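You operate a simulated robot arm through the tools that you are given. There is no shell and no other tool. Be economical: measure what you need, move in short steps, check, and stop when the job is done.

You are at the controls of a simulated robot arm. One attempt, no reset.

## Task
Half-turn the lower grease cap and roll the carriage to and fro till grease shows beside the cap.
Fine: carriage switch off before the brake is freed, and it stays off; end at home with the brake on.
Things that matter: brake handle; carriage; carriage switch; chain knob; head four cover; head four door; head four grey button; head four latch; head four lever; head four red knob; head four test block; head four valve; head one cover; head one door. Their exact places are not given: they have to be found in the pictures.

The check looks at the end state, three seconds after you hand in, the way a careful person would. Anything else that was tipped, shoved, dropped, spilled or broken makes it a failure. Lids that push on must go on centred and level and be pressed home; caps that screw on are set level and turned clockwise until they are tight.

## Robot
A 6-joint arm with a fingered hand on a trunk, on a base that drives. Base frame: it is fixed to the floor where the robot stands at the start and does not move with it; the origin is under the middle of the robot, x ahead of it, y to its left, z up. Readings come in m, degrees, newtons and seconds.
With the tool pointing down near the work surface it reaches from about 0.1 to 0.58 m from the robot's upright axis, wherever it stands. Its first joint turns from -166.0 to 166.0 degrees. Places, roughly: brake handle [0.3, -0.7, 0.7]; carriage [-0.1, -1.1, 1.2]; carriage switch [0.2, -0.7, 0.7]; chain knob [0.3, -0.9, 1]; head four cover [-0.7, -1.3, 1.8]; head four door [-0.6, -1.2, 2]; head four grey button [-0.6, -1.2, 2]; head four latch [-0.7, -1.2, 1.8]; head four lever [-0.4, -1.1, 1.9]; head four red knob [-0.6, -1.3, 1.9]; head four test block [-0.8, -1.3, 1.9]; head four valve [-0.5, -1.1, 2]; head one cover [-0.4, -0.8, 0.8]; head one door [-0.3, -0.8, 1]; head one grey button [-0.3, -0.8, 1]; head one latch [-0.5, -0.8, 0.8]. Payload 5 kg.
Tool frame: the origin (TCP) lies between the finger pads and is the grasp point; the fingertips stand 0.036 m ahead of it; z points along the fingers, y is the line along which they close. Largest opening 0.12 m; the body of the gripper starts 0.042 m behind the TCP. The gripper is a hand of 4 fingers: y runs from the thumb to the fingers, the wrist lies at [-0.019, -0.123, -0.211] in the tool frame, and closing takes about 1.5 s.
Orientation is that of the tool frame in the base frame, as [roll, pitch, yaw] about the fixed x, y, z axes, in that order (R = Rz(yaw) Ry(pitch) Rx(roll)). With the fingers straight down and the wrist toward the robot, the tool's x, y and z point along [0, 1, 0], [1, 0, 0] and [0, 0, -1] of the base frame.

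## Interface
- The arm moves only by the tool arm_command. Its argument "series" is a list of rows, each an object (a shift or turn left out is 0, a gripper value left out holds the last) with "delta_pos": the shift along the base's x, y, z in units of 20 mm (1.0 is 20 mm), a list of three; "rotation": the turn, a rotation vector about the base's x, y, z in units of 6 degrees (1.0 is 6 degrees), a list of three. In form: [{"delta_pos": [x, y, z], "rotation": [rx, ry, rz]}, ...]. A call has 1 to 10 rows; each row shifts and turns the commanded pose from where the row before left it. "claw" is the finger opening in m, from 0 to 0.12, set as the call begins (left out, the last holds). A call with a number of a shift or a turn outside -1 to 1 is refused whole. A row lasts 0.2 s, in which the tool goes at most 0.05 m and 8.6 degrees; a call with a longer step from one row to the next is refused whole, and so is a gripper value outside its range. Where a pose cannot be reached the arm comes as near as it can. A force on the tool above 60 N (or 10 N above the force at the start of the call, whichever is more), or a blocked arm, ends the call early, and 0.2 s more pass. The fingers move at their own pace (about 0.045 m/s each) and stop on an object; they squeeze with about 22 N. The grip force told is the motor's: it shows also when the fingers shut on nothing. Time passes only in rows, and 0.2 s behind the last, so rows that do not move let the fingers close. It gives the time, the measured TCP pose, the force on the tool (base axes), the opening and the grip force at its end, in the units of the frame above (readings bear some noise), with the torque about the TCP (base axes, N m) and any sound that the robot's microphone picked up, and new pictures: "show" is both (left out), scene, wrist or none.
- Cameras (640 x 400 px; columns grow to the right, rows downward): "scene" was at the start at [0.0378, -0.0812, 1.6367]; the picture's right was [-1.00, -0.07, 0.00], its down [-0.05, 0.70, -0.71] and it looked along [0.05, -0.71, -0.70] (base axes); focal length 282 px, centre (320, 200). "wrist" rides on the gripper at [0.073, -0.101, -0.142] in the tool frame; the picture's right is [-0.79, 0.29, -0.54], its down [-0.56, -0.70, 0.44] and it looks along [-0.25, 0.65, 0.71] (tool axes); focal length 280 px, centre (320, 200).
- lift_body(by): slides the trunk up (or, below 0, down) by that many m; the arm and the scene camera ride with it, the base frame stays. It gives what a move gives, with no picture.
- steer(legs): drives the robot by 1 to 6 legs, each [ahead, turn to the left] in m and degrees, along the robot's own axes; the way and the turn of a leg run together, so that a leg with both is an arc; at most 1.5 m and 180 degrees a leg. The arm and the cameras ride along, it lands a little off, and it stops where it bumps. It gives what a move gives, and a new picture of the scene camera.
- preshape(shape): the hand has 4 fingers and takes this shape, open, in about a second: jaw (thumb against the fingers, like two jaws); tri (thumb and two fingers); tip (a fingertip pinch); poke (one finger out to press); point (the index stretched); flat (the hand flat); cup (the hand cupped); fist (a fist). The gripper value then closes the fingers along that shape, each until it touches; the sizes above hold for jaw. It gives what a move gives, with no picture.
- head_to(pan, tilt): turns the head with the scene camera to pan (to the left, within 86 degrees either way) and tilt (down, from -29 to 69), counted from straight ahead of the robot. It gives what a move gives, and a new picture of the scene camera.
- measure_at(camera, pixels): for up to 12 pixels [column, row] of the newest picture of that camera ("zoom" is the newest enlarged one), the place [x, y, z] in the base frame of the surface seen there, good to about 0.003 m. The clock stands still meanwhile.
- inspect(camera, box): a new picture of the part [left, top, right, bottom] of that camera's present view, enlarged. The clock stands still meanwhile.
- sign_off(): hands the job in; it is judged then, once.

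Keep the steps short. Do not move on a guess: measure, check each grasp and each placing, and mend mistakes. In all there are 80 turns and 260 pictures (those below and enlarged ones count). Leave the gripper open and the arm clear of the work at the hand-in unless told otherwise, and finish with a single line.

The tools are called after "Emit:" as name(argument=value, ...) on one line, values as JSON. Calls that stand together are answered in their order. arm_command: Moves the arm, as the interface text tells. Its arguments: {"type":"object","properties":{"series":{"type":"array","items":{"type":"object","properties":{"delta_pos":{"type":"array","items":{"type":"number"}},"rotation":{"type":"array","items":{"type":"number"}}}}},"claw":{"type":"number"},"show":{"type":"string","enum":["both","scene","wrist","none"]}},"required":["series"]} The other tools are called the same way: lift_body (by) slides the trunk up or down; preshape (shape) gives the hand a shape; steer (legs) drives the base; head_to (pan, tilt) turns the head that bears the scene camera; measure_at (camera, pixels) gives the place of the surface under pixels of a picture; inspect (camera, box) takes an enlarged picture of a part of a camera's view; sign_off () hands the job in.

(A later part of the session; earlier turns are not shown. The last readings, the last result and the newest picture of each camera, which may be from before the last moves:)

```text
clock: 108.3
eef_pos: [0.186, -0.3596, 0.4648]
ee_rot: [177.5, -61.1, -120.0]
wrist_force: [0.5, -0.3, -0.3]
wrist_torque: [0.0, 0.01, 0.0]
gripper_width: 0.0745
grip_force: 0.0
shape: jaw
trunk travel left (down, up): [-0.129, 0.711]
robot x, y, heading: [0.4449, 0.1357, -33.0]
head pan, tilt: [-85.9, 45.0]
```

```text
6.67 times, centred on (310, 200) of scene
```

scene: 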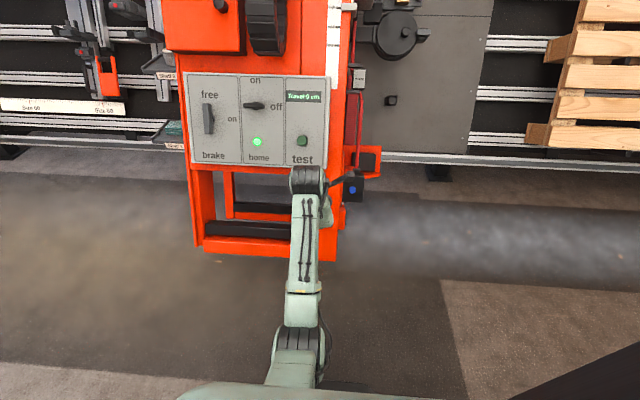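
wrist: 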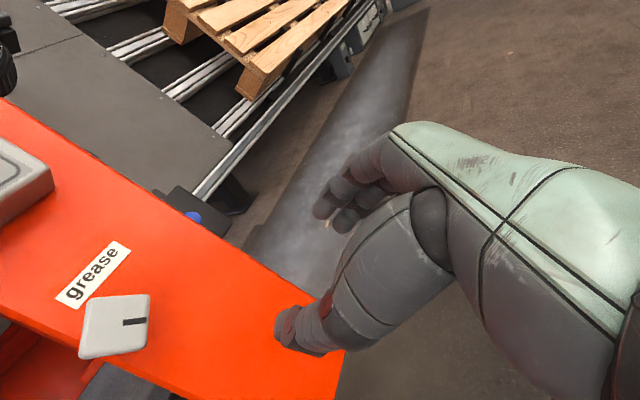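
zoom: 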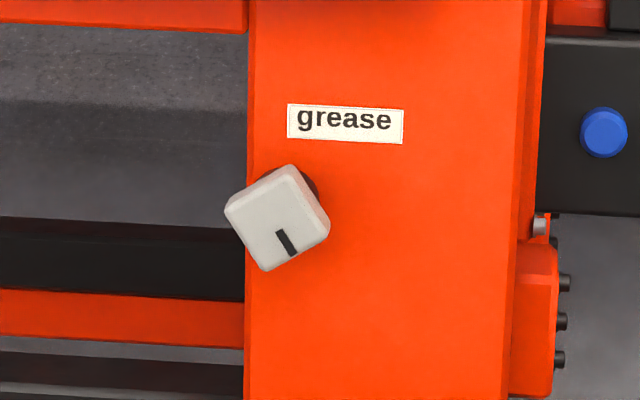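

The mark is about 153° round, with some 27° left. I'll set the hand 27° back, so that its jaws match the cap's faces, and move in front of it.

Emit:
arm_command(series=[{"delta_pos": [0.381, -0.885, 0.633], "rotation": [0.432, 0.67, 0.42]}, {"delta_pos": [0.381, -0.885, 0.633], "rotation": [0.432, 0.67, 0.42]}, {"delta_pos": [0.381, -0.885, 0.633], "rotation": [0.432, 0.67, 0.42]}, {"delta_pos": [0.381, -0.885, 0.633], "rotation": [0.432, 0.67, 0.42]}, {"delta_pos": [0.381, -0.885, 0.633], "rotation": [0.432, 0.67, 0.42]}], show="wrist")

Emit:
inspect(camera="scene", box=[270, 170, 350, 230])

```text
clock: 109.5
eef_pos: [0.2254, -0.4485, 0.5289]
ee_rot: [138.9, -50.5, -74.7]
wrist_force: [-0.3, 0.1, -0.4]
wrist_torque: [0.01, -0.01, -0.01]
gripper_width: 0.0746
grip_force: 0.0
shape: jaw
trunk travel left (down, up): [-0.129, 0.711]
robot x, y, heading: [0.4407, 0.1316, -32.9]
head pan, tilt: [-85.9, 45.0]
```

wrist: 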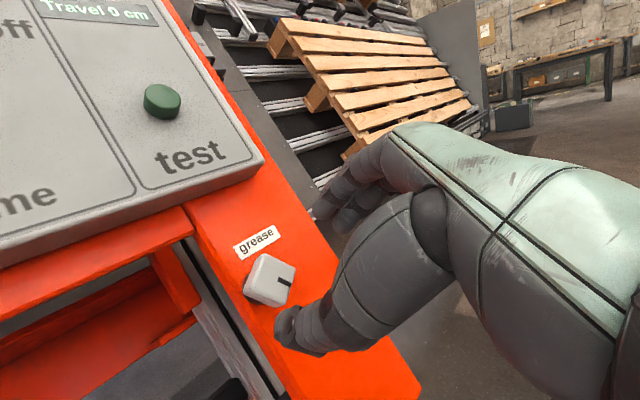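

```text
6.67 times, centred on (310, 200) of scene
```

zoom: 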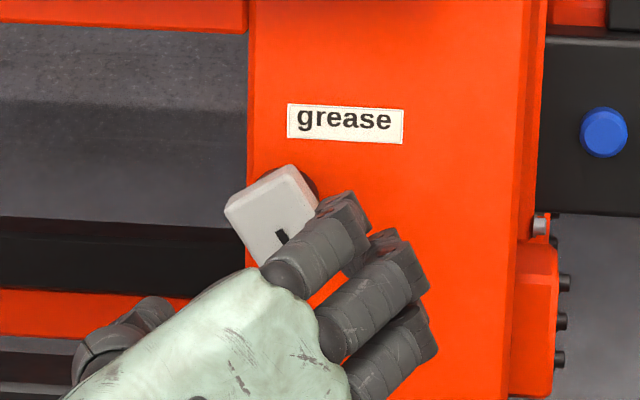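

Emit:
arm_command(series=[{"delta_pos": [-0.48, -0.744, -0.466]}, {"delta_pos": [-0.48, -0.744, -0.466]}, {"delta_pos": [-0.48, -0.744, -0.466]}, {"delta_pos": [-0.48, -0.744, -0.466]}], show="none")

Emit:
arm_command(series=[{}, {}, {}, {}, {}], claw=0, show="none")

Emit:
arm_command(series=[{"rotation": [-0.48, -0.744, -0.466]}, {"rotation": [-0.48, -0.744, -0.466]}, {"rotation": [-0.48, -0.744, -0.466]}, {"rotation": [-0.48, -0.744, -0.466]}, {"rotation": [-0.36, -0.56, -0.35]}], show="wrist")

```text
clock: 110.5
eef_pos: [0.1862, -0.5083, 0.4899]
ee_rot: [138.9, -50.5, -74.8]
wrist_force: [-0.4, -0.1, -0.4]
wrist_torque: [0.04, 0.0, 0.03]
gripper_width: 0.0748
grip_force: 0.0
shape: jaw
trunk travel left (down, up): [-0.129, 0.711]
robot x, y, heading: [0.4366, 0.1368, -32.8]
head pan, tilt: [-85.9, 45.0]
```

```text
clock: 111.7
eef_pos: [0.1864, -0.5074, 0.4904]
ee_rot: [138.8, -50.5, -74.7]
wrist_force: [-0.3, -1.7, -1.1]
wrist_torque: [0.0, 0.04, -0.03]
gripper_width: 0.0339
grip_force: 22.3
shape: jaw
trunk travel left (down, up): [-0.129, 0.711]
robot x, y, heading: [0.4412, 0.1319, -32.8]
head pan, tilt: [-85.9, 45.0]
```

```text
clock: 112.9
eef_pos: [0.1845, -0.5073, 0.4902]
ee_rot: [-179.0, -61.3, -123.8]
wrist_force: [-2.0, -6.0, 2.7]
wrist_torque: [-0.12, 0.07, 0.03]
gripper_width: 0.0338
grip_force: 22.7
shape: jaw
trunk travel left (down, up): [-0.129, 0.711]
robot x, y, heading: [0.4395, 0.1327, -32.9]
head pan, tilt: [-85.9, 45.0]
```

wrist: 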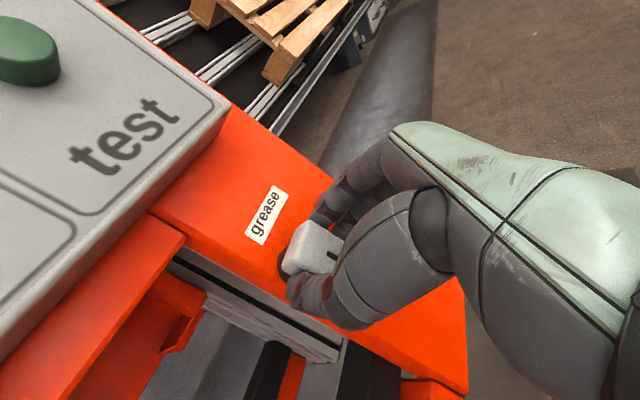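

Turned. Open, retreat, and check the mark.

Emit:
arm_command(series=[{}, {}, {}, {"delta_pos": [0.48, 0.744, 0.466]}, {"delta_pos": [0.48, 0.744, 0.466]}, {"delta_pos": [0.48, 0.744, 0.466]}, {"delta_pos": [0.48, 0.744, 0.466]}, {"delta_pos": [0.48, 0.744, 0.466]}, {"delta_pos": [0.25, 0.4, -0.88]}, {"delta_pos": [0.25, 0.4, -0.88]}], claw=0.075, show="scene")

Emit:
inspect(camera="scene", box=[270, 170, 350, 230])

```text
clock: 115.1
eef_pos: [0.2438, -0.4171, 0.5012]
ee_rot: [-179.4, -61.2, -123.6]
wrist_force: [-0.3, 0.7, 0.4]
wrist_torque: [0.0, -0.01, -0.02]
gripper_width: 0.0747
grip_force: 0.1
shape: jaw
trunk travel left (down, up): [-0.129, 0.711]
robot x, y, heading: [0.4388, 0.1349, -32.7]
head pan, tilt: [-85.9, 45.0]
```

scene: 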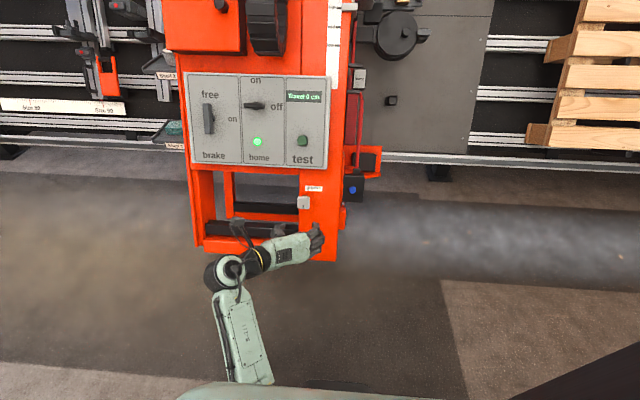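

```text
6.67 times, centred on (310, 200) of scene
```

zoom: 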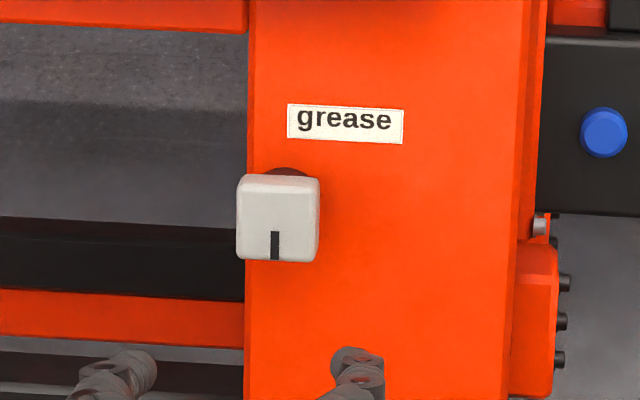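

The mark points straight down: exactly a half-turn. Now study the lower frame to find where to push the carriage.

Emit:
inspect(camera="scene", box=[180, 155, 380, 280])

Emit:
measure_at(camera="zoom", pixels=[[60, 150], [95, 150], [160, 90], [270, 90], [270, 165], [380, 120], [200, 165], [200, 185], [150, 240], [270, 280], [490, 200], [560, 100]])

Emit:
measure_at(camera="scene", pixels=[[358, 78], [352, 130], [352, 188], [368, 160], [177, 130], [168, 73], [340, 215], [195, 230], [350, 60], [400, 40]])

```text
3.20 times, centred on (280, 218) of scene
```

zoom: 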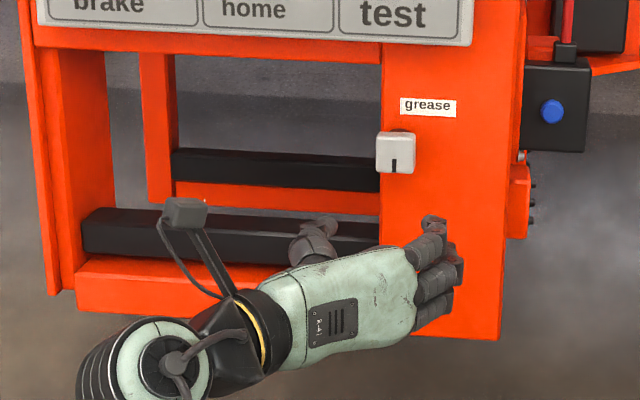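

```text
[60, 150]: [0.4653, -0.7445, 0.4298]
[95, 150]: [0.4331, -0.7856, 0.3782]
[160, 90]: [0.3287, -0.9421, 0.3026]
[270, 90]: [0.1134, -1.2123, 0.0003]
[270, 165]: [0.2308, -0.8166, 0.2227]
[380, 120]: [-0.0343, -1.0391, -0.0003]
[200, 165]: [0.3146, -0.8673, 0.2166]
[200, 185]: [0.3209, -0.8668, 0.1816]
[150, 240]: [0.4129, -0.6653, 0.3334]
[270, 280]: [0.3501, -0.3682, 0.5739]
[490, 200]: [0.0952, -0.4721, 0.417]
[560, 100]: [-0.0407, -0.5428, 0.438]
```

```text
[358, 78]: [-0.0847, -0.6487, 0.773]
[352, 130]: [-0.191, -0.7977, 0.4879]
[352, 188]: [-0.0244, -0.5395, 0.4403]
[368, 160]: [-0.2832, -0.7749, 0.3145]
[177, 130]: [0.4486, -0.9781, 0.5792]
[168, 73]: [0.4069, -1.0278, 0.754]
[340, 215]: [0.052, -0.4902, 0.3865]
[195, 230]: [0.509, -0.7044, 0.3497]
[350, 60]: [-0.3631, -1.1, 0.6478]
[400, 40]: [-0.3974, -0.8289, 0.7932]
```

I'll grip across the left upright of the frame, which has a free opening beside it. Drive 0.33 m ahead first, then measure the upright.

Emit:
steer(legs=[[0.33, 0]])

Emit:
inspect(camera="scene", box=[220, 150, 420, 275])

```text
clock: 117.4
eef_pos: [0.5216, -0.5969, 0.5012]
ee_rot: [-179.2, -61.5, -123.4]
wrist_force: [0.8, -0.4, -0.3]
wrist_torque: [-0.02, -0.01, 0.01]
gripper_width: 0.0748
grip_force: 0.1
shape: jaw
trunk travel left (down, up): [-0.129, 0.711]
robot x, y, heading: [0.7156, -0.0434, -32.7]
head pan, tilt: [-85.9, 45.0]
```

scene: 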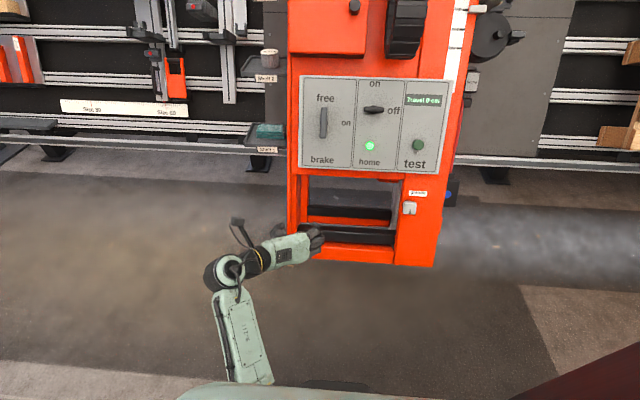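

```text
3.20 times, centred on (320, 212) of scene
```

zoom: 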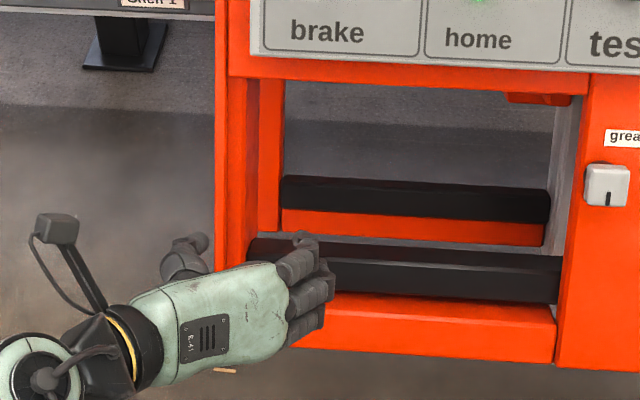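

Emit:
measure_at(camera="zoom", pixels=[[219, 120], [226, 120], [232, 120], [245, 120], [256, 120], [270, 120], [222, 200], [240, 200], [575, 120], [565, 150], [590, 120], [400, 275]])

Emit:
measure_at(camera="scene", pixels=[[272, 55], [265, 77], [262, 40], [281, 100], [270, 150], [288, 60]])

```text
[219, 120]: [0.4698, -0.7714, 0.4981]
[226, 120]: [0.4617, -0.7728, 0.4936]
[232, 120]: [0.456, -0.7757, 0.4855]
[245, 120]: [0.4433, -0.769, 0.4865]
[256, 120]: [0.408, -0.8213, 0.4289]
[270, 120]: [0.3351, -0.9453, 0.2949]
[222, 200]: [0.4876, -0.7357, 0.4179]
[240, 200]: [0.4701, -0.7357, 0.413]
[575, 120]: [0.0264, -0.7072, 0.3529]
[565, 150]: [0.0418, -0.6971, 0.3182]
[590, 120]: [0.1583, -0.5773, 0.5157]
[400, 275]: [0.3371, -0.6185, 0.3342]
```

```text
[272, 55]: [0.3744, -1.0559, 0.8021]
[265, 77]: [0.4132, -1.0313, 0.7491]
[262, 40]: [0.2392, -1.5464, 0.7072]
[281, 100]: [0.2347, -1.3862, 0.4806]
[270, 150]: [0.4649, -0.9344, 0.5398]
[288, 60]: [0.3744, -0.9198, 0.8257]
```

The upright is 27 mm wide, which suits the jaw, but it's 0.74 m from the robot axis. I'll pull the hand back and drive 0.13 m nearer, by turning left, reversing and turning back.

Emit:
arm_command(series=[{"delta_pos": [0.48, 0.744, 0.466]}, {"delta_pos": [0.48, 0.744, 0.466]}, {"delta_pos": [0.48, 0.744, 0.466]}, {"delta_pos": [0.48, 0.744, 0.466]}], claw=0.09, show="none")

Emit:
steer(legs=[[0, 90], [-0.13, 0], [0, -90]])

```text
clock: 118.4
eef_pos: [0.5614, -0.5364, 0.5394]
ee_rot: [-179.4, -61.2, -123.3]
wrist_force: [-0.4, -0.9, 0.3]
wrist_torque: [0.01, 0.0, -0.01]
gripper_width: 0.0895
grip_force: 0.0
shape: jaw
trunk travel left (down, up): [-0.129, 0.711]
robot x, y, heading: [0.7182, -0.0427, -33.0]
head pan, tilt: [-85.9, 45.0]
```

```text
clock: 128.8
eef_pos: [0.4973, -0.6458, 0.5381]
ee_rot: [-179.5, -61.2, -122.7]
wrist_force: [0.5, 0.2, -0.8]
wrist_torque: [0.01, 0.0, 0.03]
gripper_width: 0.0897
grip_force: 0.0
shape: jaw
trunk travel left (down, up): [-0.129, 0.711]
robot x, y, heading: [0.6511, -0.1503, -31.7]
head pan, tilt: [-85.9, 45.0]
```

scene: 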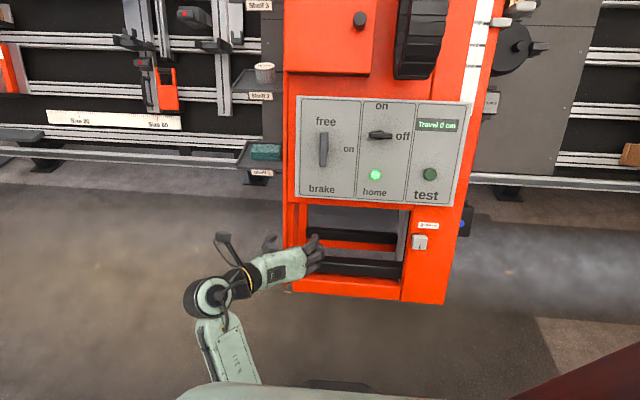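

Emit:
arm_command(series=[{"delta_pos": [0.715, -0.46, 0]}, {"delta_pos": [0.715, -0.46, 0]}, {"delta_pos": [-0.48, -0.744, -0.466]}, {"delta_pos": [-0.48, -0.744, -0.466]}, {"delta_pos": [-0.48, -0.744, -0.466]}], show="wrist")

Emit:
inspect(camera="scene", box=[220, 180, 360, 280])

```text
clock: 130.0
eef_pos: [0.4952, -0.7098, 0.5096]
ee_rot: [-179.3, -61.4, -122.9]
wrist_force: [-0.3, -1.0, 0.4]
wrist_torque: [-0.02, 0.0, 0.01]
gripper_width: 0.0899
grip_force: 0.0
shape: jaw
trunk travel left (down, up): [-0.129, 0.711]
robot x, y, heading: [0.6506, -0.15, -32.1]
head pan, tilt: [-85.9, 45.0]
```

wrist: 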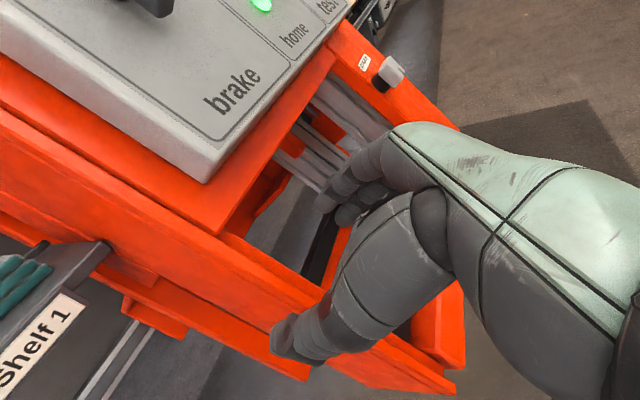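

```text
4.00 times, centred on (290, 230) of scene
```

zoom: 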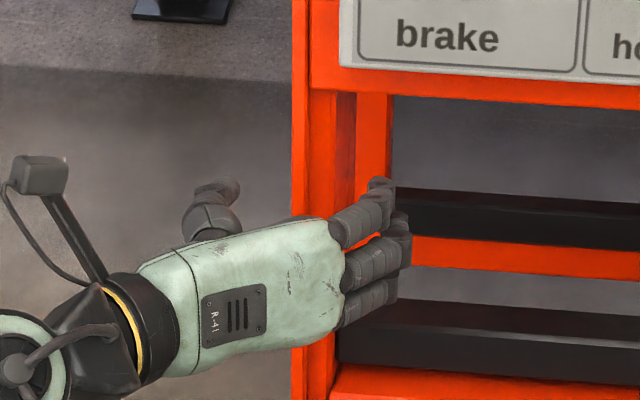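

Fingers straddle the upright. Advance 70 mm and close.

Emit:
arm_command(series=[{"delta_pos": [-0.48, -0.744, -0.466]}, {"delta_pos": [-0.48, -0.744, -0.466]}, {"delta_pos": [-0.48, -0.744, -0.466]}, {"delta_pos": [-0.24, -0.37, -0.233]}], show="none")

Emit:
arm_command(series=[{}, {}, {}, {}, {}, {}], claw=0, show="wrist")

Emit:
inspect(camera="scene", box=[220, 100, 460, 280])

```text
clock: 130.6
eef_pos: [0.4808, -0.7312, 0.4993]
ee_rot: [-180.0, -61.8, -122.8]
wrist_force: [19.0, 23.9, 16.0]
wrist_torque: [0.38, 0.82, -1.69]
gripper_width: 0.0886
grip_force: 0.1
shape: jaw
trunk travel left (down, up): [-0.129, 0.711]
robot x, y, heading: [0.651, -0.1506, -32.0]
head pan, tilt: [-85.9, 45.0]
stopped in row 2: the force on the tool passed its limit at 81 N (the readings are from after the stop); the commanded pose is now the measured one
```

```text
clock: 132.0
eef_pos: [0.4808, -0.731, 0.5003]
ee_rot: [-179.8, -61.8, -122.9]
wrist_force: [25.4, 31.0, 21.5]
wrist_torque: [0.3, 0.89, -2.03]
gripper_width: 0.0434
grip_force: 21.8
shape: jaw
trunk travel left (down, up): [-0.129, 0.711]
robot x, y, heading: [0.6488, -0.149, -31.8]
head pan, tilt: [-85.9, 45.0]
```

wrist: 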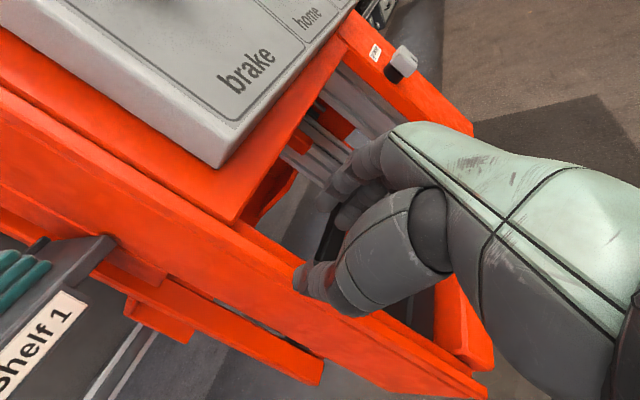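

```text
2.22 times, centred on (340, 190) of scene
```

zoom: 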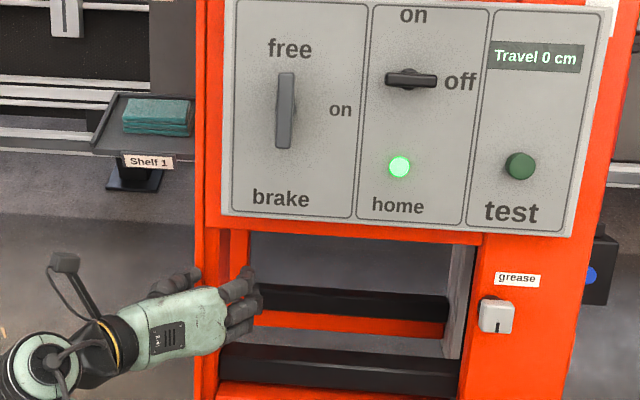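

The hand met something in front, 45 N outward, but holds 43 mm. I ease back 8 mm, then try a small pull to the left (+u) and read the display.

Emit:
arm_command(series=[{"delta_pos": [0.2, 0.3, 0.19]}, {}, {"delta_pos": [0.5, -0.32, 0]}, {"delta_pos": [0.5, -0.32, 0]}, {"delta_pos": [0.5, -0.32, 0]}], show="wrist")

Emit:
inspect(camera="scene", box=[220, 100, 460, 280])

```text
clock: 133.2
eef_pos: [0.5143, -0.746, 0.5012]
ee_rot: [-179.9, -61.4, -122.7]
wrist_force: [-0.7, 0.1, -0.6]
wrist_torque: [0.04, 0.0, 0.0]
gripper_width: 0.0312
grip_force: 22.0
shape: jaw
trunk travel left (down, up): [-0.129, 0.711]
robot x, y, heading: [0.6482, -0.1507, -32.2]
head pan, tilt: [-85.9, 45.0]
```

wrist: 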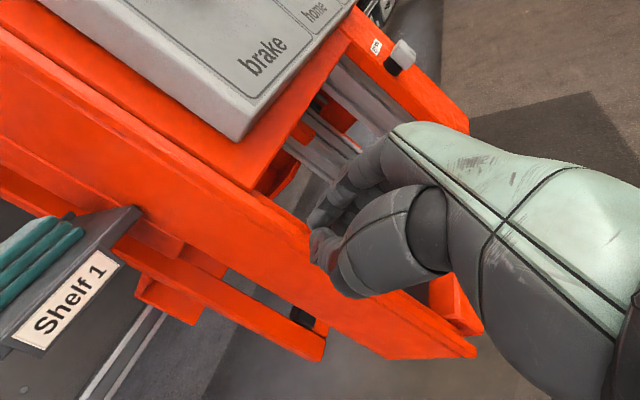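

```text
2.22 times, centred on (340, 190) of scene
```

zoom: 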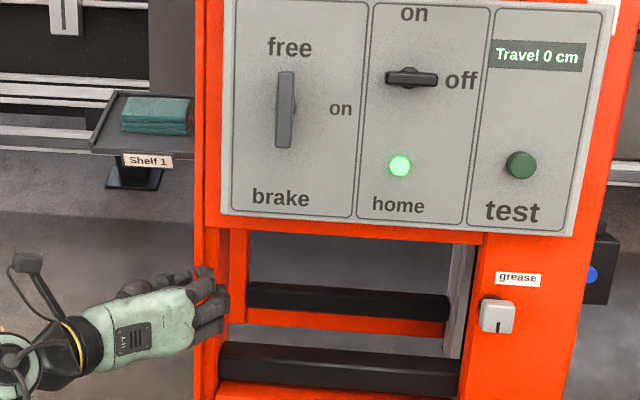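

The carriage's front seems solid for gripping, so I'll push on the freed brake bar instead. It sits against its clockwise stop. From the left I push on its upper half and from the right on its lower half, both of which hold it at "free". Retreat, raise the trunk, rotate the hand, go left of the bar, push right gently, and read the display.

Emit:
arm_command(series=[{"delta_pos": [0.48, 0.744, 0.466]}, {"delta_pos": [0.48, 0.744, 0.466]}, {"delta_pos": [0.48, 0.744, 0.466]}, {"delta_pos": [0.48, 0.744, 0.466]}, {"delta_pos": [0.48, 0.744, 0.466]}, {"delta_pos": [0.48, 0.744, 0.466]}], claw=0, show="none")

Emit:
lift_body(by=0.22)

Emit:
arm_command(series=[{"delta_pos": [-0.685, -0.229, 0.019], "rotation": [0.48, 0.744, 0.466]}, {"delta_pos": [-0.685, -0.229, 0.019], "rotation": [0.48, 0.744, 0.466]}, {"delta_pos": [-0.685, -0.229, 0.019], "rotation": [0.48, 0.744, 0.466]}, {"delta_pos": [-0.685, -0.229, 0.019], "rotation": [0.48, 0.744, 0.466]}, {"delta_pos": [-0.685, -0.229, 0.019], "rotation": [0.48, 0.744, 0.466]}, {"delta_pos": [-0.685, -0.229, 0.019], "rotation": [0.48, 0.744, 0.466]}, {"delta_pos": [-0.685, -0.229, 0.019], "rotation": [0.48, 0.744, 0.466]}, {"delta_pos": [-0.685, -0.229, 0.019], "rotation": [0.48, 0.744, 0.466]}, {"delta_pos": [-0.685, -0.229, 0.019], "rotation": [0.48, 0.744, 0.466]}, {"delta_pos": [-0.685, -0.229, 0.019], "rotation": [0.48, 0.744, 0.466]}], show="none")

Emit:
arm_command(series=[{"rotation": [0.48, 0.744, 0.466]}, {"rotation": [0.48, 0.744, 0.466]}, {"rotation": [0.48, 0.744, 0.466]}, {"rotation": [0.48, 0.744, 0.466]}, {"rotation": [0.48, 0.744, 0.466]}, {"delta_pos": [-0.418, -0.647, -0.405]}, {"delta_pos": [-0.418, -0.647, -0.405]}, {"delta_pos": [-0.418, -0.647, -0.405]}, {"delta_pos": [-0.418, -0.647, -0.405]}, {"delta_pos": [-0.418, -0.647, -0.405]}], show="scene")

Emit:
arm_command(series=[{"delta_pos": [-0.5, 0.323, 0]}, {"delta_pos": [-0.5, 0.323, 0]}, {"delta_pos": [-0.5, 0.323, 0]}, {"delta_pos": [-0.5, 0.323, 0]}, {"delta_pos": [-0.5, 0.323, 0]}], show="both")

Emit:
inspect(camera="scene", box=[240, 120, 480, 280])

```text
clock: 134.6
eef_pos: [0.5736, -0.6561, 0.5565]
ee_rot: [-179.7, -61.4, -122.9]
wrist_force: [-0.2, 0.4, -0.5]
wrist_torque: [-0.02, 0.02, -0.03]
gripper_width: 0.0312
grip_force: 22.0
shape: jaw
trunk travel left (down, up): [-0.129, 0.711]
robot x, y, heading: [0.6449, -0.1516, -31.9]
head pan, tilt: [-85.9, 45.0]
```

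```text
clock: 136.9
eef_pos: [0.5726, -0.6567, 0.7767]
ee_rot: [-179.9, -61.5, -122.8]
wrist_force: [-0.5, 0.4, 0.1]
wrist_torque: [0.01, -0.01, 0.0]
gripper_width: 0.0314
grip_force: 22.0
shape: jaw
trunk travel left (down, up): [-0.349, 0.491]
robot x, y, heading: [0.6474, -0.1544, -32.0]
head pan, tilt: [-85.9, 45.0]
```

```text
clock: 139.1
eef_pos: [0.4355, -0.7019, 0.7807]
ee_rot: [121.9, -25.8, -48.5]
wrist_force: [0.4, 0.0, -0.2]
wrist_torque: [-0.04, 0.0, 0.01]
gripper_width: 0.0311
grip_force: 21.7
shape: jaw
trunk travel left (down, up): [-0.349, 0.491]
robot x, y, heading: [0.6503, -0.1476, -31.8]
head pan, tilt: [-85.9, 45.0]
```

```text
clock: 141.3
eef_pos: [0.3938, -0.7672, 0.7391]
ee_rot: [117.9, 0.5, -33.4]
wrist_force: [-0.6, 0.0, 0.1]
wrist_torque: [0.0, 0.03, -0.02]
gripper_width: 0.031
grip_force: 22.1
shape: jaw
trunk travel left (down, up): [-0.349, 0.491]
robot x, y, heading: [0.6514, -0.1512, -32.3]
head pan, tilt: [-85.9, 45.0]
```

scene: 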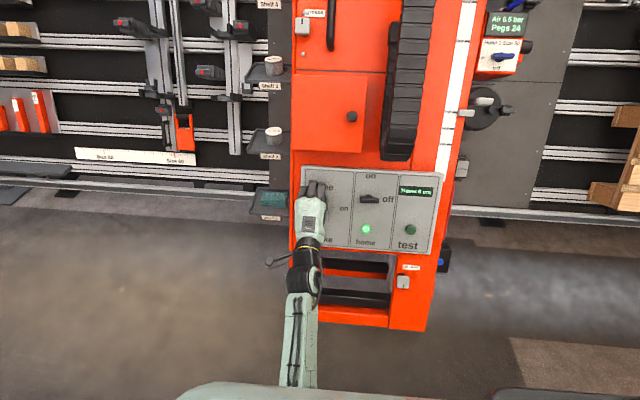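

```text
clock: 142.5
eef_pos: [0.3476, -0.7361, 0.7416]
ee_rot: [118.1, 0.5, -33.4]
wrist_force: [35.8, -0.4, 4.3]
wrist_torque: [0.03, -0.14, 0.5]
gripper_width: 0.0309
grip_force: 21.6
shape: jaw
trunk travel left (down, up): [-0.349, 0.491]
robot x, y, heading: [0.6466, -0.1491, -32.0]
head pan, tilt: [-85.9, 45.0]
```

scene: 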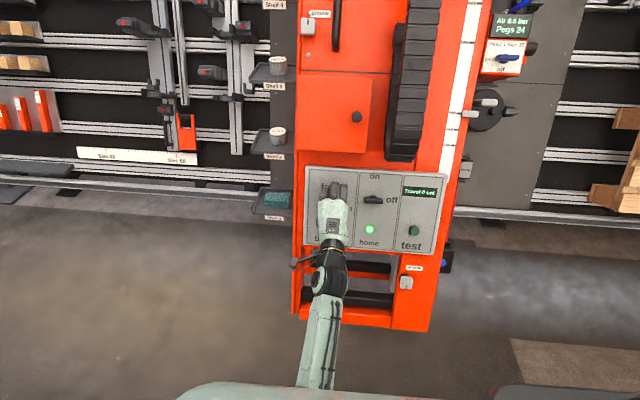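
wrist: 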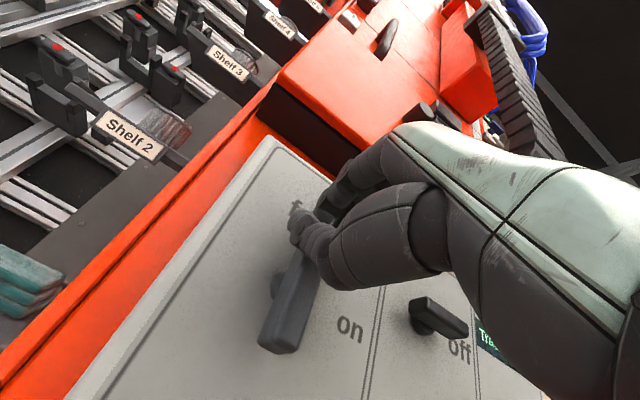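

```text
2.50 times, centred on (360, 200) of scene
```

zoom: 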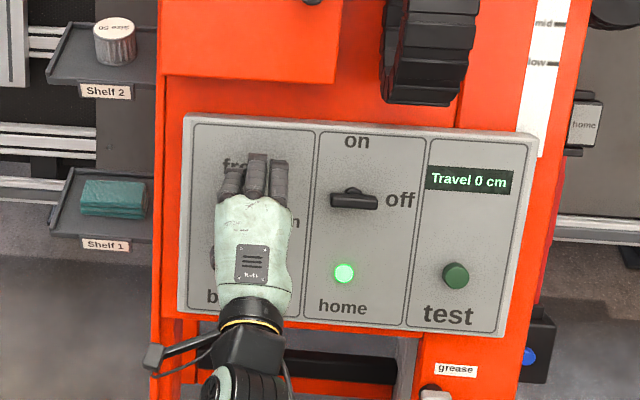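

The panel reads Travel 0 at 30 N to the right. I raise the push step by step, watching the display, then add a short base move of 4 cm the same way.

Emit:
arm_command(series=[{"delta_pos": [-0.5, 0.323, 0]}, {"delta_pos": [-0.5, 0.323, 0]}, {"delta_pos": [-0.5, 0.323, 0]}], show="none")

Emit:
arm_command(series=[{"delta_pos": [-0.5, 0.323, 0]}, {"delta_pos": [-0.5, 0.323, 0]}, {"delta_pos": [-0.5, 0.323, 0]}], show="none")

Emit:
inspect(camera="scene", box=[240, 120, 480, 280])

Emit:
steer(legs=[[-0.04, 0]])

Emit:
inspect(camera="scene", box=[240, 120, 480, 280])

```text
clock: 143.3
eef_pos: [0.3137, -0.7126, 0.7414]
ee_rot: [117.9, 0.5, -33.7]
wrist_force: [25.1, 6.0, 2.6]
wrist_torque: [0.07, -0.11, 0.27]
gripper_width: 0.0312
grip_force: 22.6
shape: jaw
trunk travel left (down, up): [-0.349, 0.491]
robot x, y, heading: [0.6467, -0.1504, -31.9]
head pan, tilt: [-85.9, 45.0]
```

```text
clock: 144.1
eef_pos: [0.2837, -0.6947, 0.7403]
ee_rot: [117.8, 0.5, -33.5]
wrist_force: [8.2, 5.1, 1.3]
wrist_torque: [0.03, -0.07, -0.01]
gripper_width: 0.0308
grip_force: 21.9
shape: jaw
trunk travel left (down, up): [-0.349, 0.491]
robot x, y, heading: [0.6461, -0.1498, -31.9]
head pan, tilt: [-85.9, 45.0]
```

```text
2.50 times, centred on (360, 200) of scene
```

zoom: 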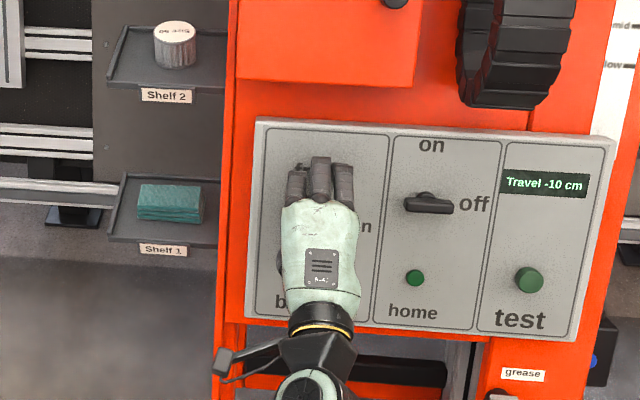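

```text
clock: 145.0
eef_pos: [0.2473, -0.6703, 0.7427]
ee_rot: [117.8, 0.5, -33.9]
wrist_force: [21.0, 9.3, 4.5]
wrist_torque: [0.07, -0.07, 0.21]
gripper_width: 0.0315
grip_force: 21.7
shape: jaw
trunk travel left (down, up): [-0.349, 0.491]
robot x, y, heading: [0.6131, -0.1296, -32.0]
head pan, tilt: [-85.9, 45.0]
```

scene: 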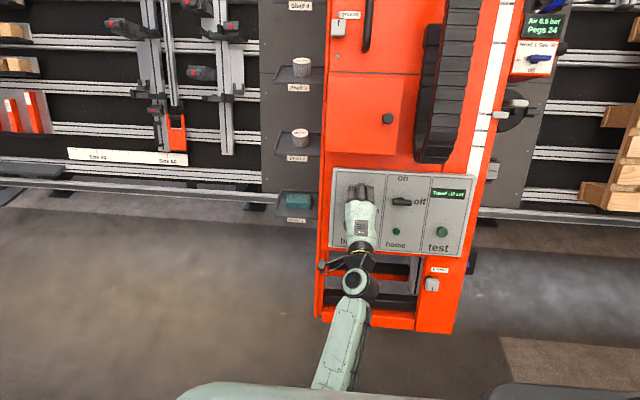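

```text
2.50 times, centred on (360, 200) of scene
```

zoom: 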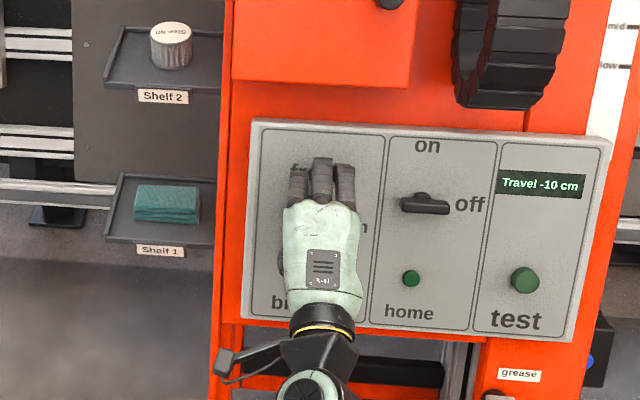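

It rolls: Travel -10 cm, with no damage. I look at the cap, then go round to the right of the brake bar's lower half and push it back most of the way.

Emit:
inspect(camera="scene", box=[390, 250, 470, 310])

Emit:
arm_command(series=[{"delta_pos": [0.42, -0.271, 0]}, {"delta_pos": [0.48, 0.744, 0.466]}, {"delta_pos": [0.48, 0.744, 0.466]}, {"delta_pos": [0.48, 0.744, 0.466]}, {"delta_pos": [-0.765, 1, -0.995]}, {"delta_pos": [-0.765, 1, -0.995]}, {"delta_pos": [-0.48, -0.744, -0.466]}, {"delta_pos": [-0.48, -0.744, -0.466]}, {"delta_pos": [-0.48, -0.76, -0.466]}], show="wrist")

Emit:
arm_command(series=[{"delta_pos": [0.42, -0.271, 0]}, {"delta_pos": [0.42, -0.271, 0]}, {"delta_pos": [0.42, -0.271, 0]}, {"delta_pos": [0.42, -0.271, 0]}, {"delta_pos": [0.42, -0.271, 0]}, {"delta_pos": [0.42, -0.271, 0]}, {"delta_pos": [0.42, -0.271, 0]}, {"delta_pos": [0.42, -0.271, 0]}, {"delta_pos": [0.42, -0.271, 0]}, {"delta_pos": [0.42, -0.271, 0]}], show="both")

Emit:
inspect(camera="scene", box=[300, 160, 480, 310])

```text
6.67 times, centred on (430, 280) of scene
```

zoom: 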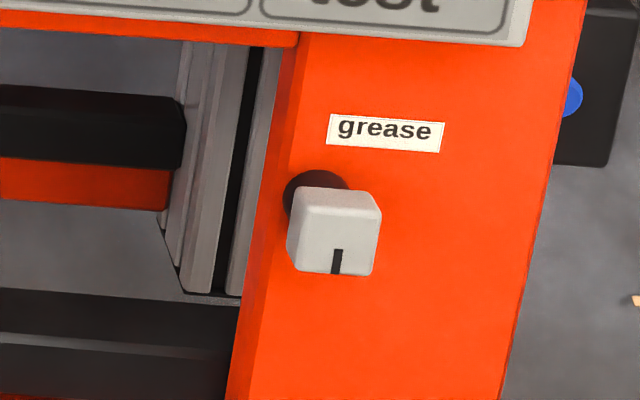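

```text
clock: 146.9
eef_pos: [0.2353, -0.6205, 0.7269]
ee_rot: [116.2, 0.1, -33.8]
wrist_force: [33.8, 46.7, 31.5]
wrist_torque: [-1.36, 0.47, 0.84]
gripper_width: 0.0311
grip_force: 22.0
shape: jaw
trunk travel left (down, up): [-0.349, 0.491]
robot x, y, heading: [0.6144, -0.1298, -31.8]
head pan, tilt: [-85.9, 45.0]
stopped in row 9: the force on the tool passed its limit at 72 N (the readings are from after the stop); the commanded pose is now the measured one
```

wrist: 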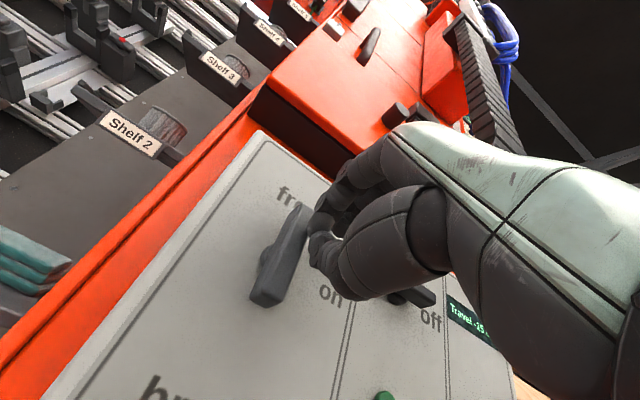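

```text
clock: 149.1
eef_pos: [0.3164, -0.6774, 0.716]
ee_rot: [117.3, 0.2, -33.9]
wrist_force: [0.1, -0.3, -0.9]
wrist_torque: [-0.02, 0.01, -0.03]
gripper_width: 0.0313
grip_force: 22.2
shape: jaw
trunk travel left (down, up): [-0.349, 0.491]
robot x, y, heading: [0.6112, -0.1331, -32.1]
head pan, tilt: [-85.9, 45.0]
```

scene: 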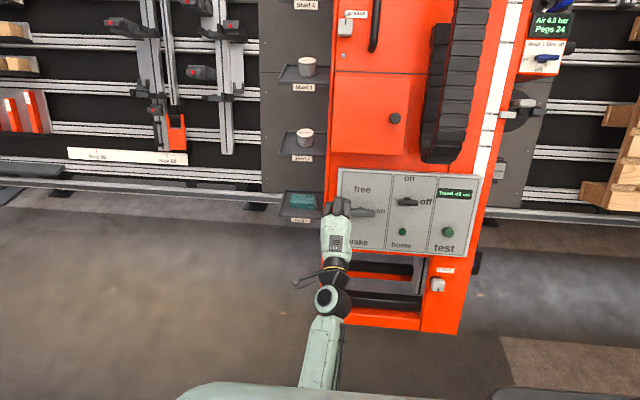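
wrist: 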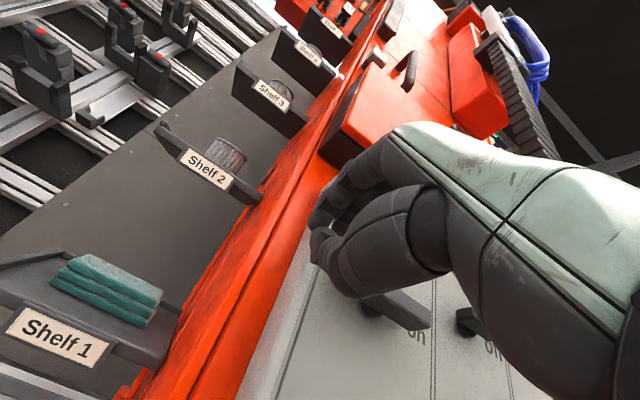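

```text
2.67 times, centred on (390, 235) of scene
5 turns are left
```

zoom: 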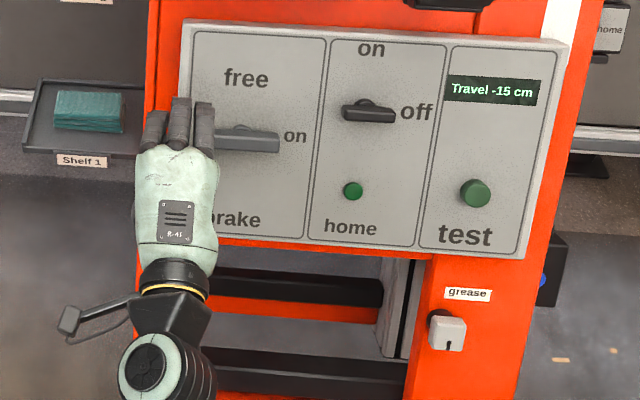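

The carriage had coasted to -15 cm and my hand swung the brake on. I'll free it again from the right side: right end down, then left. That leaves the hand placed to push the carriage back toward home.

Emit:
arm_command(series=[{"delta_pos": [0.48, 0.744, 0.466]}, {"delta_pos": [0.48, 0.744, 0.466]}, {"delta_pos": [0.48, 0.744, 0.466]}, {"delta_pos": [0.48, 0.744, 0.466]}], show="none")

Emit:
steer(legs=[[-0.12, 0]])

Emit:
arm_command(series=[{"delta_pos": [-0.587, -0.203, 0.93]}, {"delta_pos": [-0.587, -0.203, 0.93]}, {"delta_pos": [-0.587, -0.203, 0.93]}, {"delta_pos": [-0.466, -0.722, -0.452]}, {"delta_pos": [-0.466, -0.722, -0.452]}, {"delta_pos": [-0.466, -0.722, -0.452]}, {"delta_pos": [-0.466, -0.722, -0.452]}, {"delta_pos": [-0.466, -0.722, -0.452]}], show="none")

Emit:
arm_command(series=[{"delta_pos": [0.15, 0.235, -0.53]}, {"delta_pos": [0.15, 0.235, -0.53]}, {"delta_pos": [0.15, 0.235, -0.53]}, {"delta_pos": [0.2, 0.313, -0.708]}, {"delta_pos": [0.2, 0.313, -0.708]}, {"delta_pos": [0.5, -0.32, 0]}, {"delta_pos": [0.5, -0.32, 0]}, {"delta_pos": [0.5, -0.32, 0]}], show="wrist")

Emit:
arm_command(series=[{"delta_pos": [0.5, -0.323, 0]}, {"delta_pos": [0.5, -0.323, 0]}, {"delta_pos": [0.5, -0.323, 0]}, {"delta_pos": [0.5, -0.323, 0]}, {"delta_pos": [0.5, -0.323, 0]}, {"delta_pos": [0.5, -0.323, 0]}, {"delta_pos": [0.5, -0.323, 0]}, {"delta_pos": [0.5, -0.323, 0]}, {"delta_pos": [0.5, -0.323, 0]}], show="both")

Emit:
arm_command(series=[{}, {}, {}], show="none")

Emit:
inspect(camera="scene", box=[240, 140, 480, 310])

```text
clock: 150.1
eef_pos: [0.3554, -0.6177, 0.7543]
ee_rot: [117.2, 0.3, -33.8]
wrist_force: [-0.6, 0.5, 0.8]
wrist_torque: [0.01, 0.01, 0.01]
gripper_width: 0.0311
grip_force: 22.2
shape: jaw
trunk travel left (down, up): [-0.349, 0.491]
robot x, y, heading: [0.6099, -0.1299, -31.9]
head pan, tilt: [-85.9, 45.0]
```

```text
clock: 151.4
eef_pos: [0.2548, -0.5542, 0.7543]
ee_rot: [117.3, 0.2, -33.6]
wrist_force: [0.1, -0.5, -0.4]
wrist_torque: [-0.01, -0.01, -0.01]
gripper_width: 0.0308
grip_force: 21.9
shape: jaw
trunk travel left (down, up): [-0.349, 0.491]
robot x, y, heading: [0.516, -0.0682, -32.3]
head pan, tilt: [-85.9, 45.0]
```

scene: 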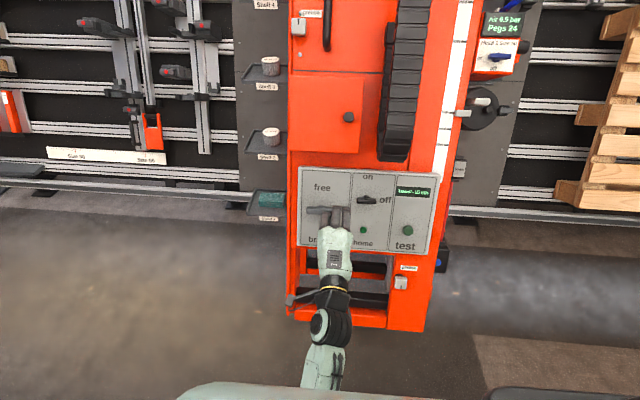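

```text
clock: 153.2
eef_pos: [0.1735, -0.6407, 0.7636]
ee_rot: [117.3, 0.2, -33.7]
wrist_force: [0.8, -1.2, -0.2]
wrist_torque: [-0.01, 0.04, -0.02]
gripper_width: 0.0312
grip_force: 22.7
shape: jaw
trunk travel left (down, up): [-0.349, 0.491]
robot x, y, heading: [0.5133, -0.0687, -32.1]
head pan, tilt: [-85.9, 45.0]
```

```text
clock: 155.0
eef_pos: [0.2186, -0.6298, 0.7032]
ee_rot: [117.3, 0.2, -34.0]
wrist_force: [-13.6, 32.9, -6.2]
wrist_torque: [0.16, 0.0, -0.53]
gripper_width: 0.0312
grip_force: 22.0
shape: jaw
trunk travel left (down, up): [-0.349, 0.491]
robot x, y, heading: [0.5141, -0.0695, -32.4]
head pan, tilt: [-85.9, 45.0]
```

wrist: 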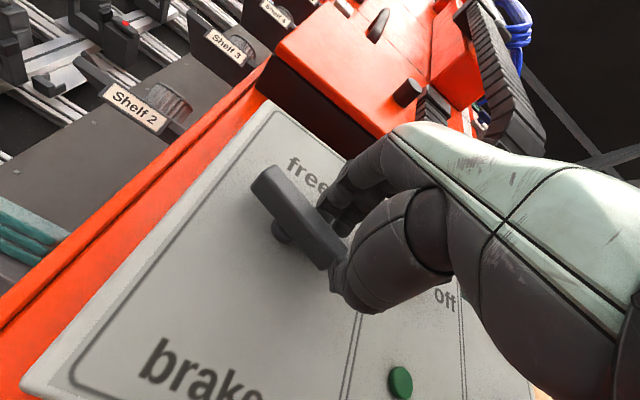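

```text
clock: 155.9
eef_pos: [0.2324, -0.636, 0.702]
ee_rot: [117.6, 0.7, -34.7]
wrist_force: [-9.2, 41.6, -4.8]
wrist_torque: [0.24, -0.1, -1.17]
gripper_width: 0.0345
grip_force: 22.3
shape: jaw
out of reach, approached as far as the arm can: row 2, 3, 4
trunk travel left (down, up): [-0.349, 0.491]
robot x, y, heading: [0.5121, -0.0685, -32.4]
head pan, tilt: [-85.9, 45.0]
stopped in row 4: the force on the tool passed its limit at 61 N (the readings are from after the stop); the commanded pose is now the measured one
```

scene: 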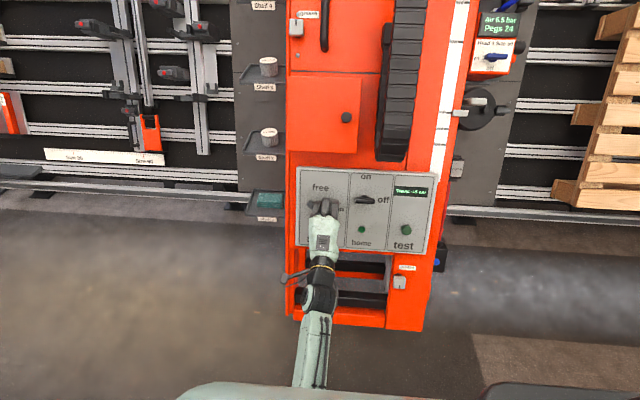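
wrist: 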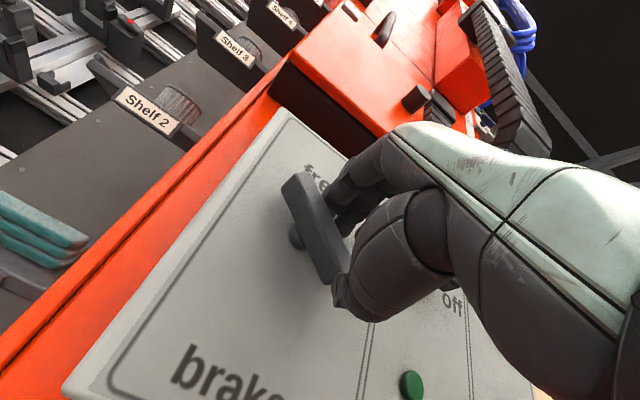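

```text
clock: 156.7
eef_pos: [0.2333, -0.6382, 0.7025]
ee_rot: [117.5, 0.4, -34.4]
wrist_force: [-13.7, 49.9, -8.0]
wrist_torque: [0.35, -0.17, -1.4]
gripper_width: 0.0343
grip_force: 22.0
shape: jaw
trunk travel left (down, up): [-0.349, 0.491]
robot x, y, heading: [0.5134, -0.0662, -32.5]
head pan, tilt: [-85.9, 45.0]
```

```text
2.35 times, centred on (360, 225) of scene
4 turns are left
```

zoom: 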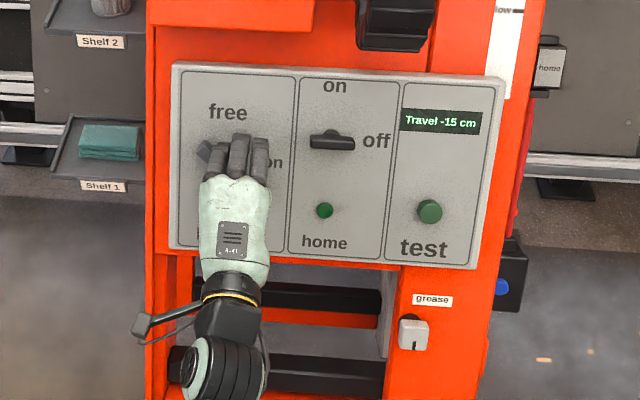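

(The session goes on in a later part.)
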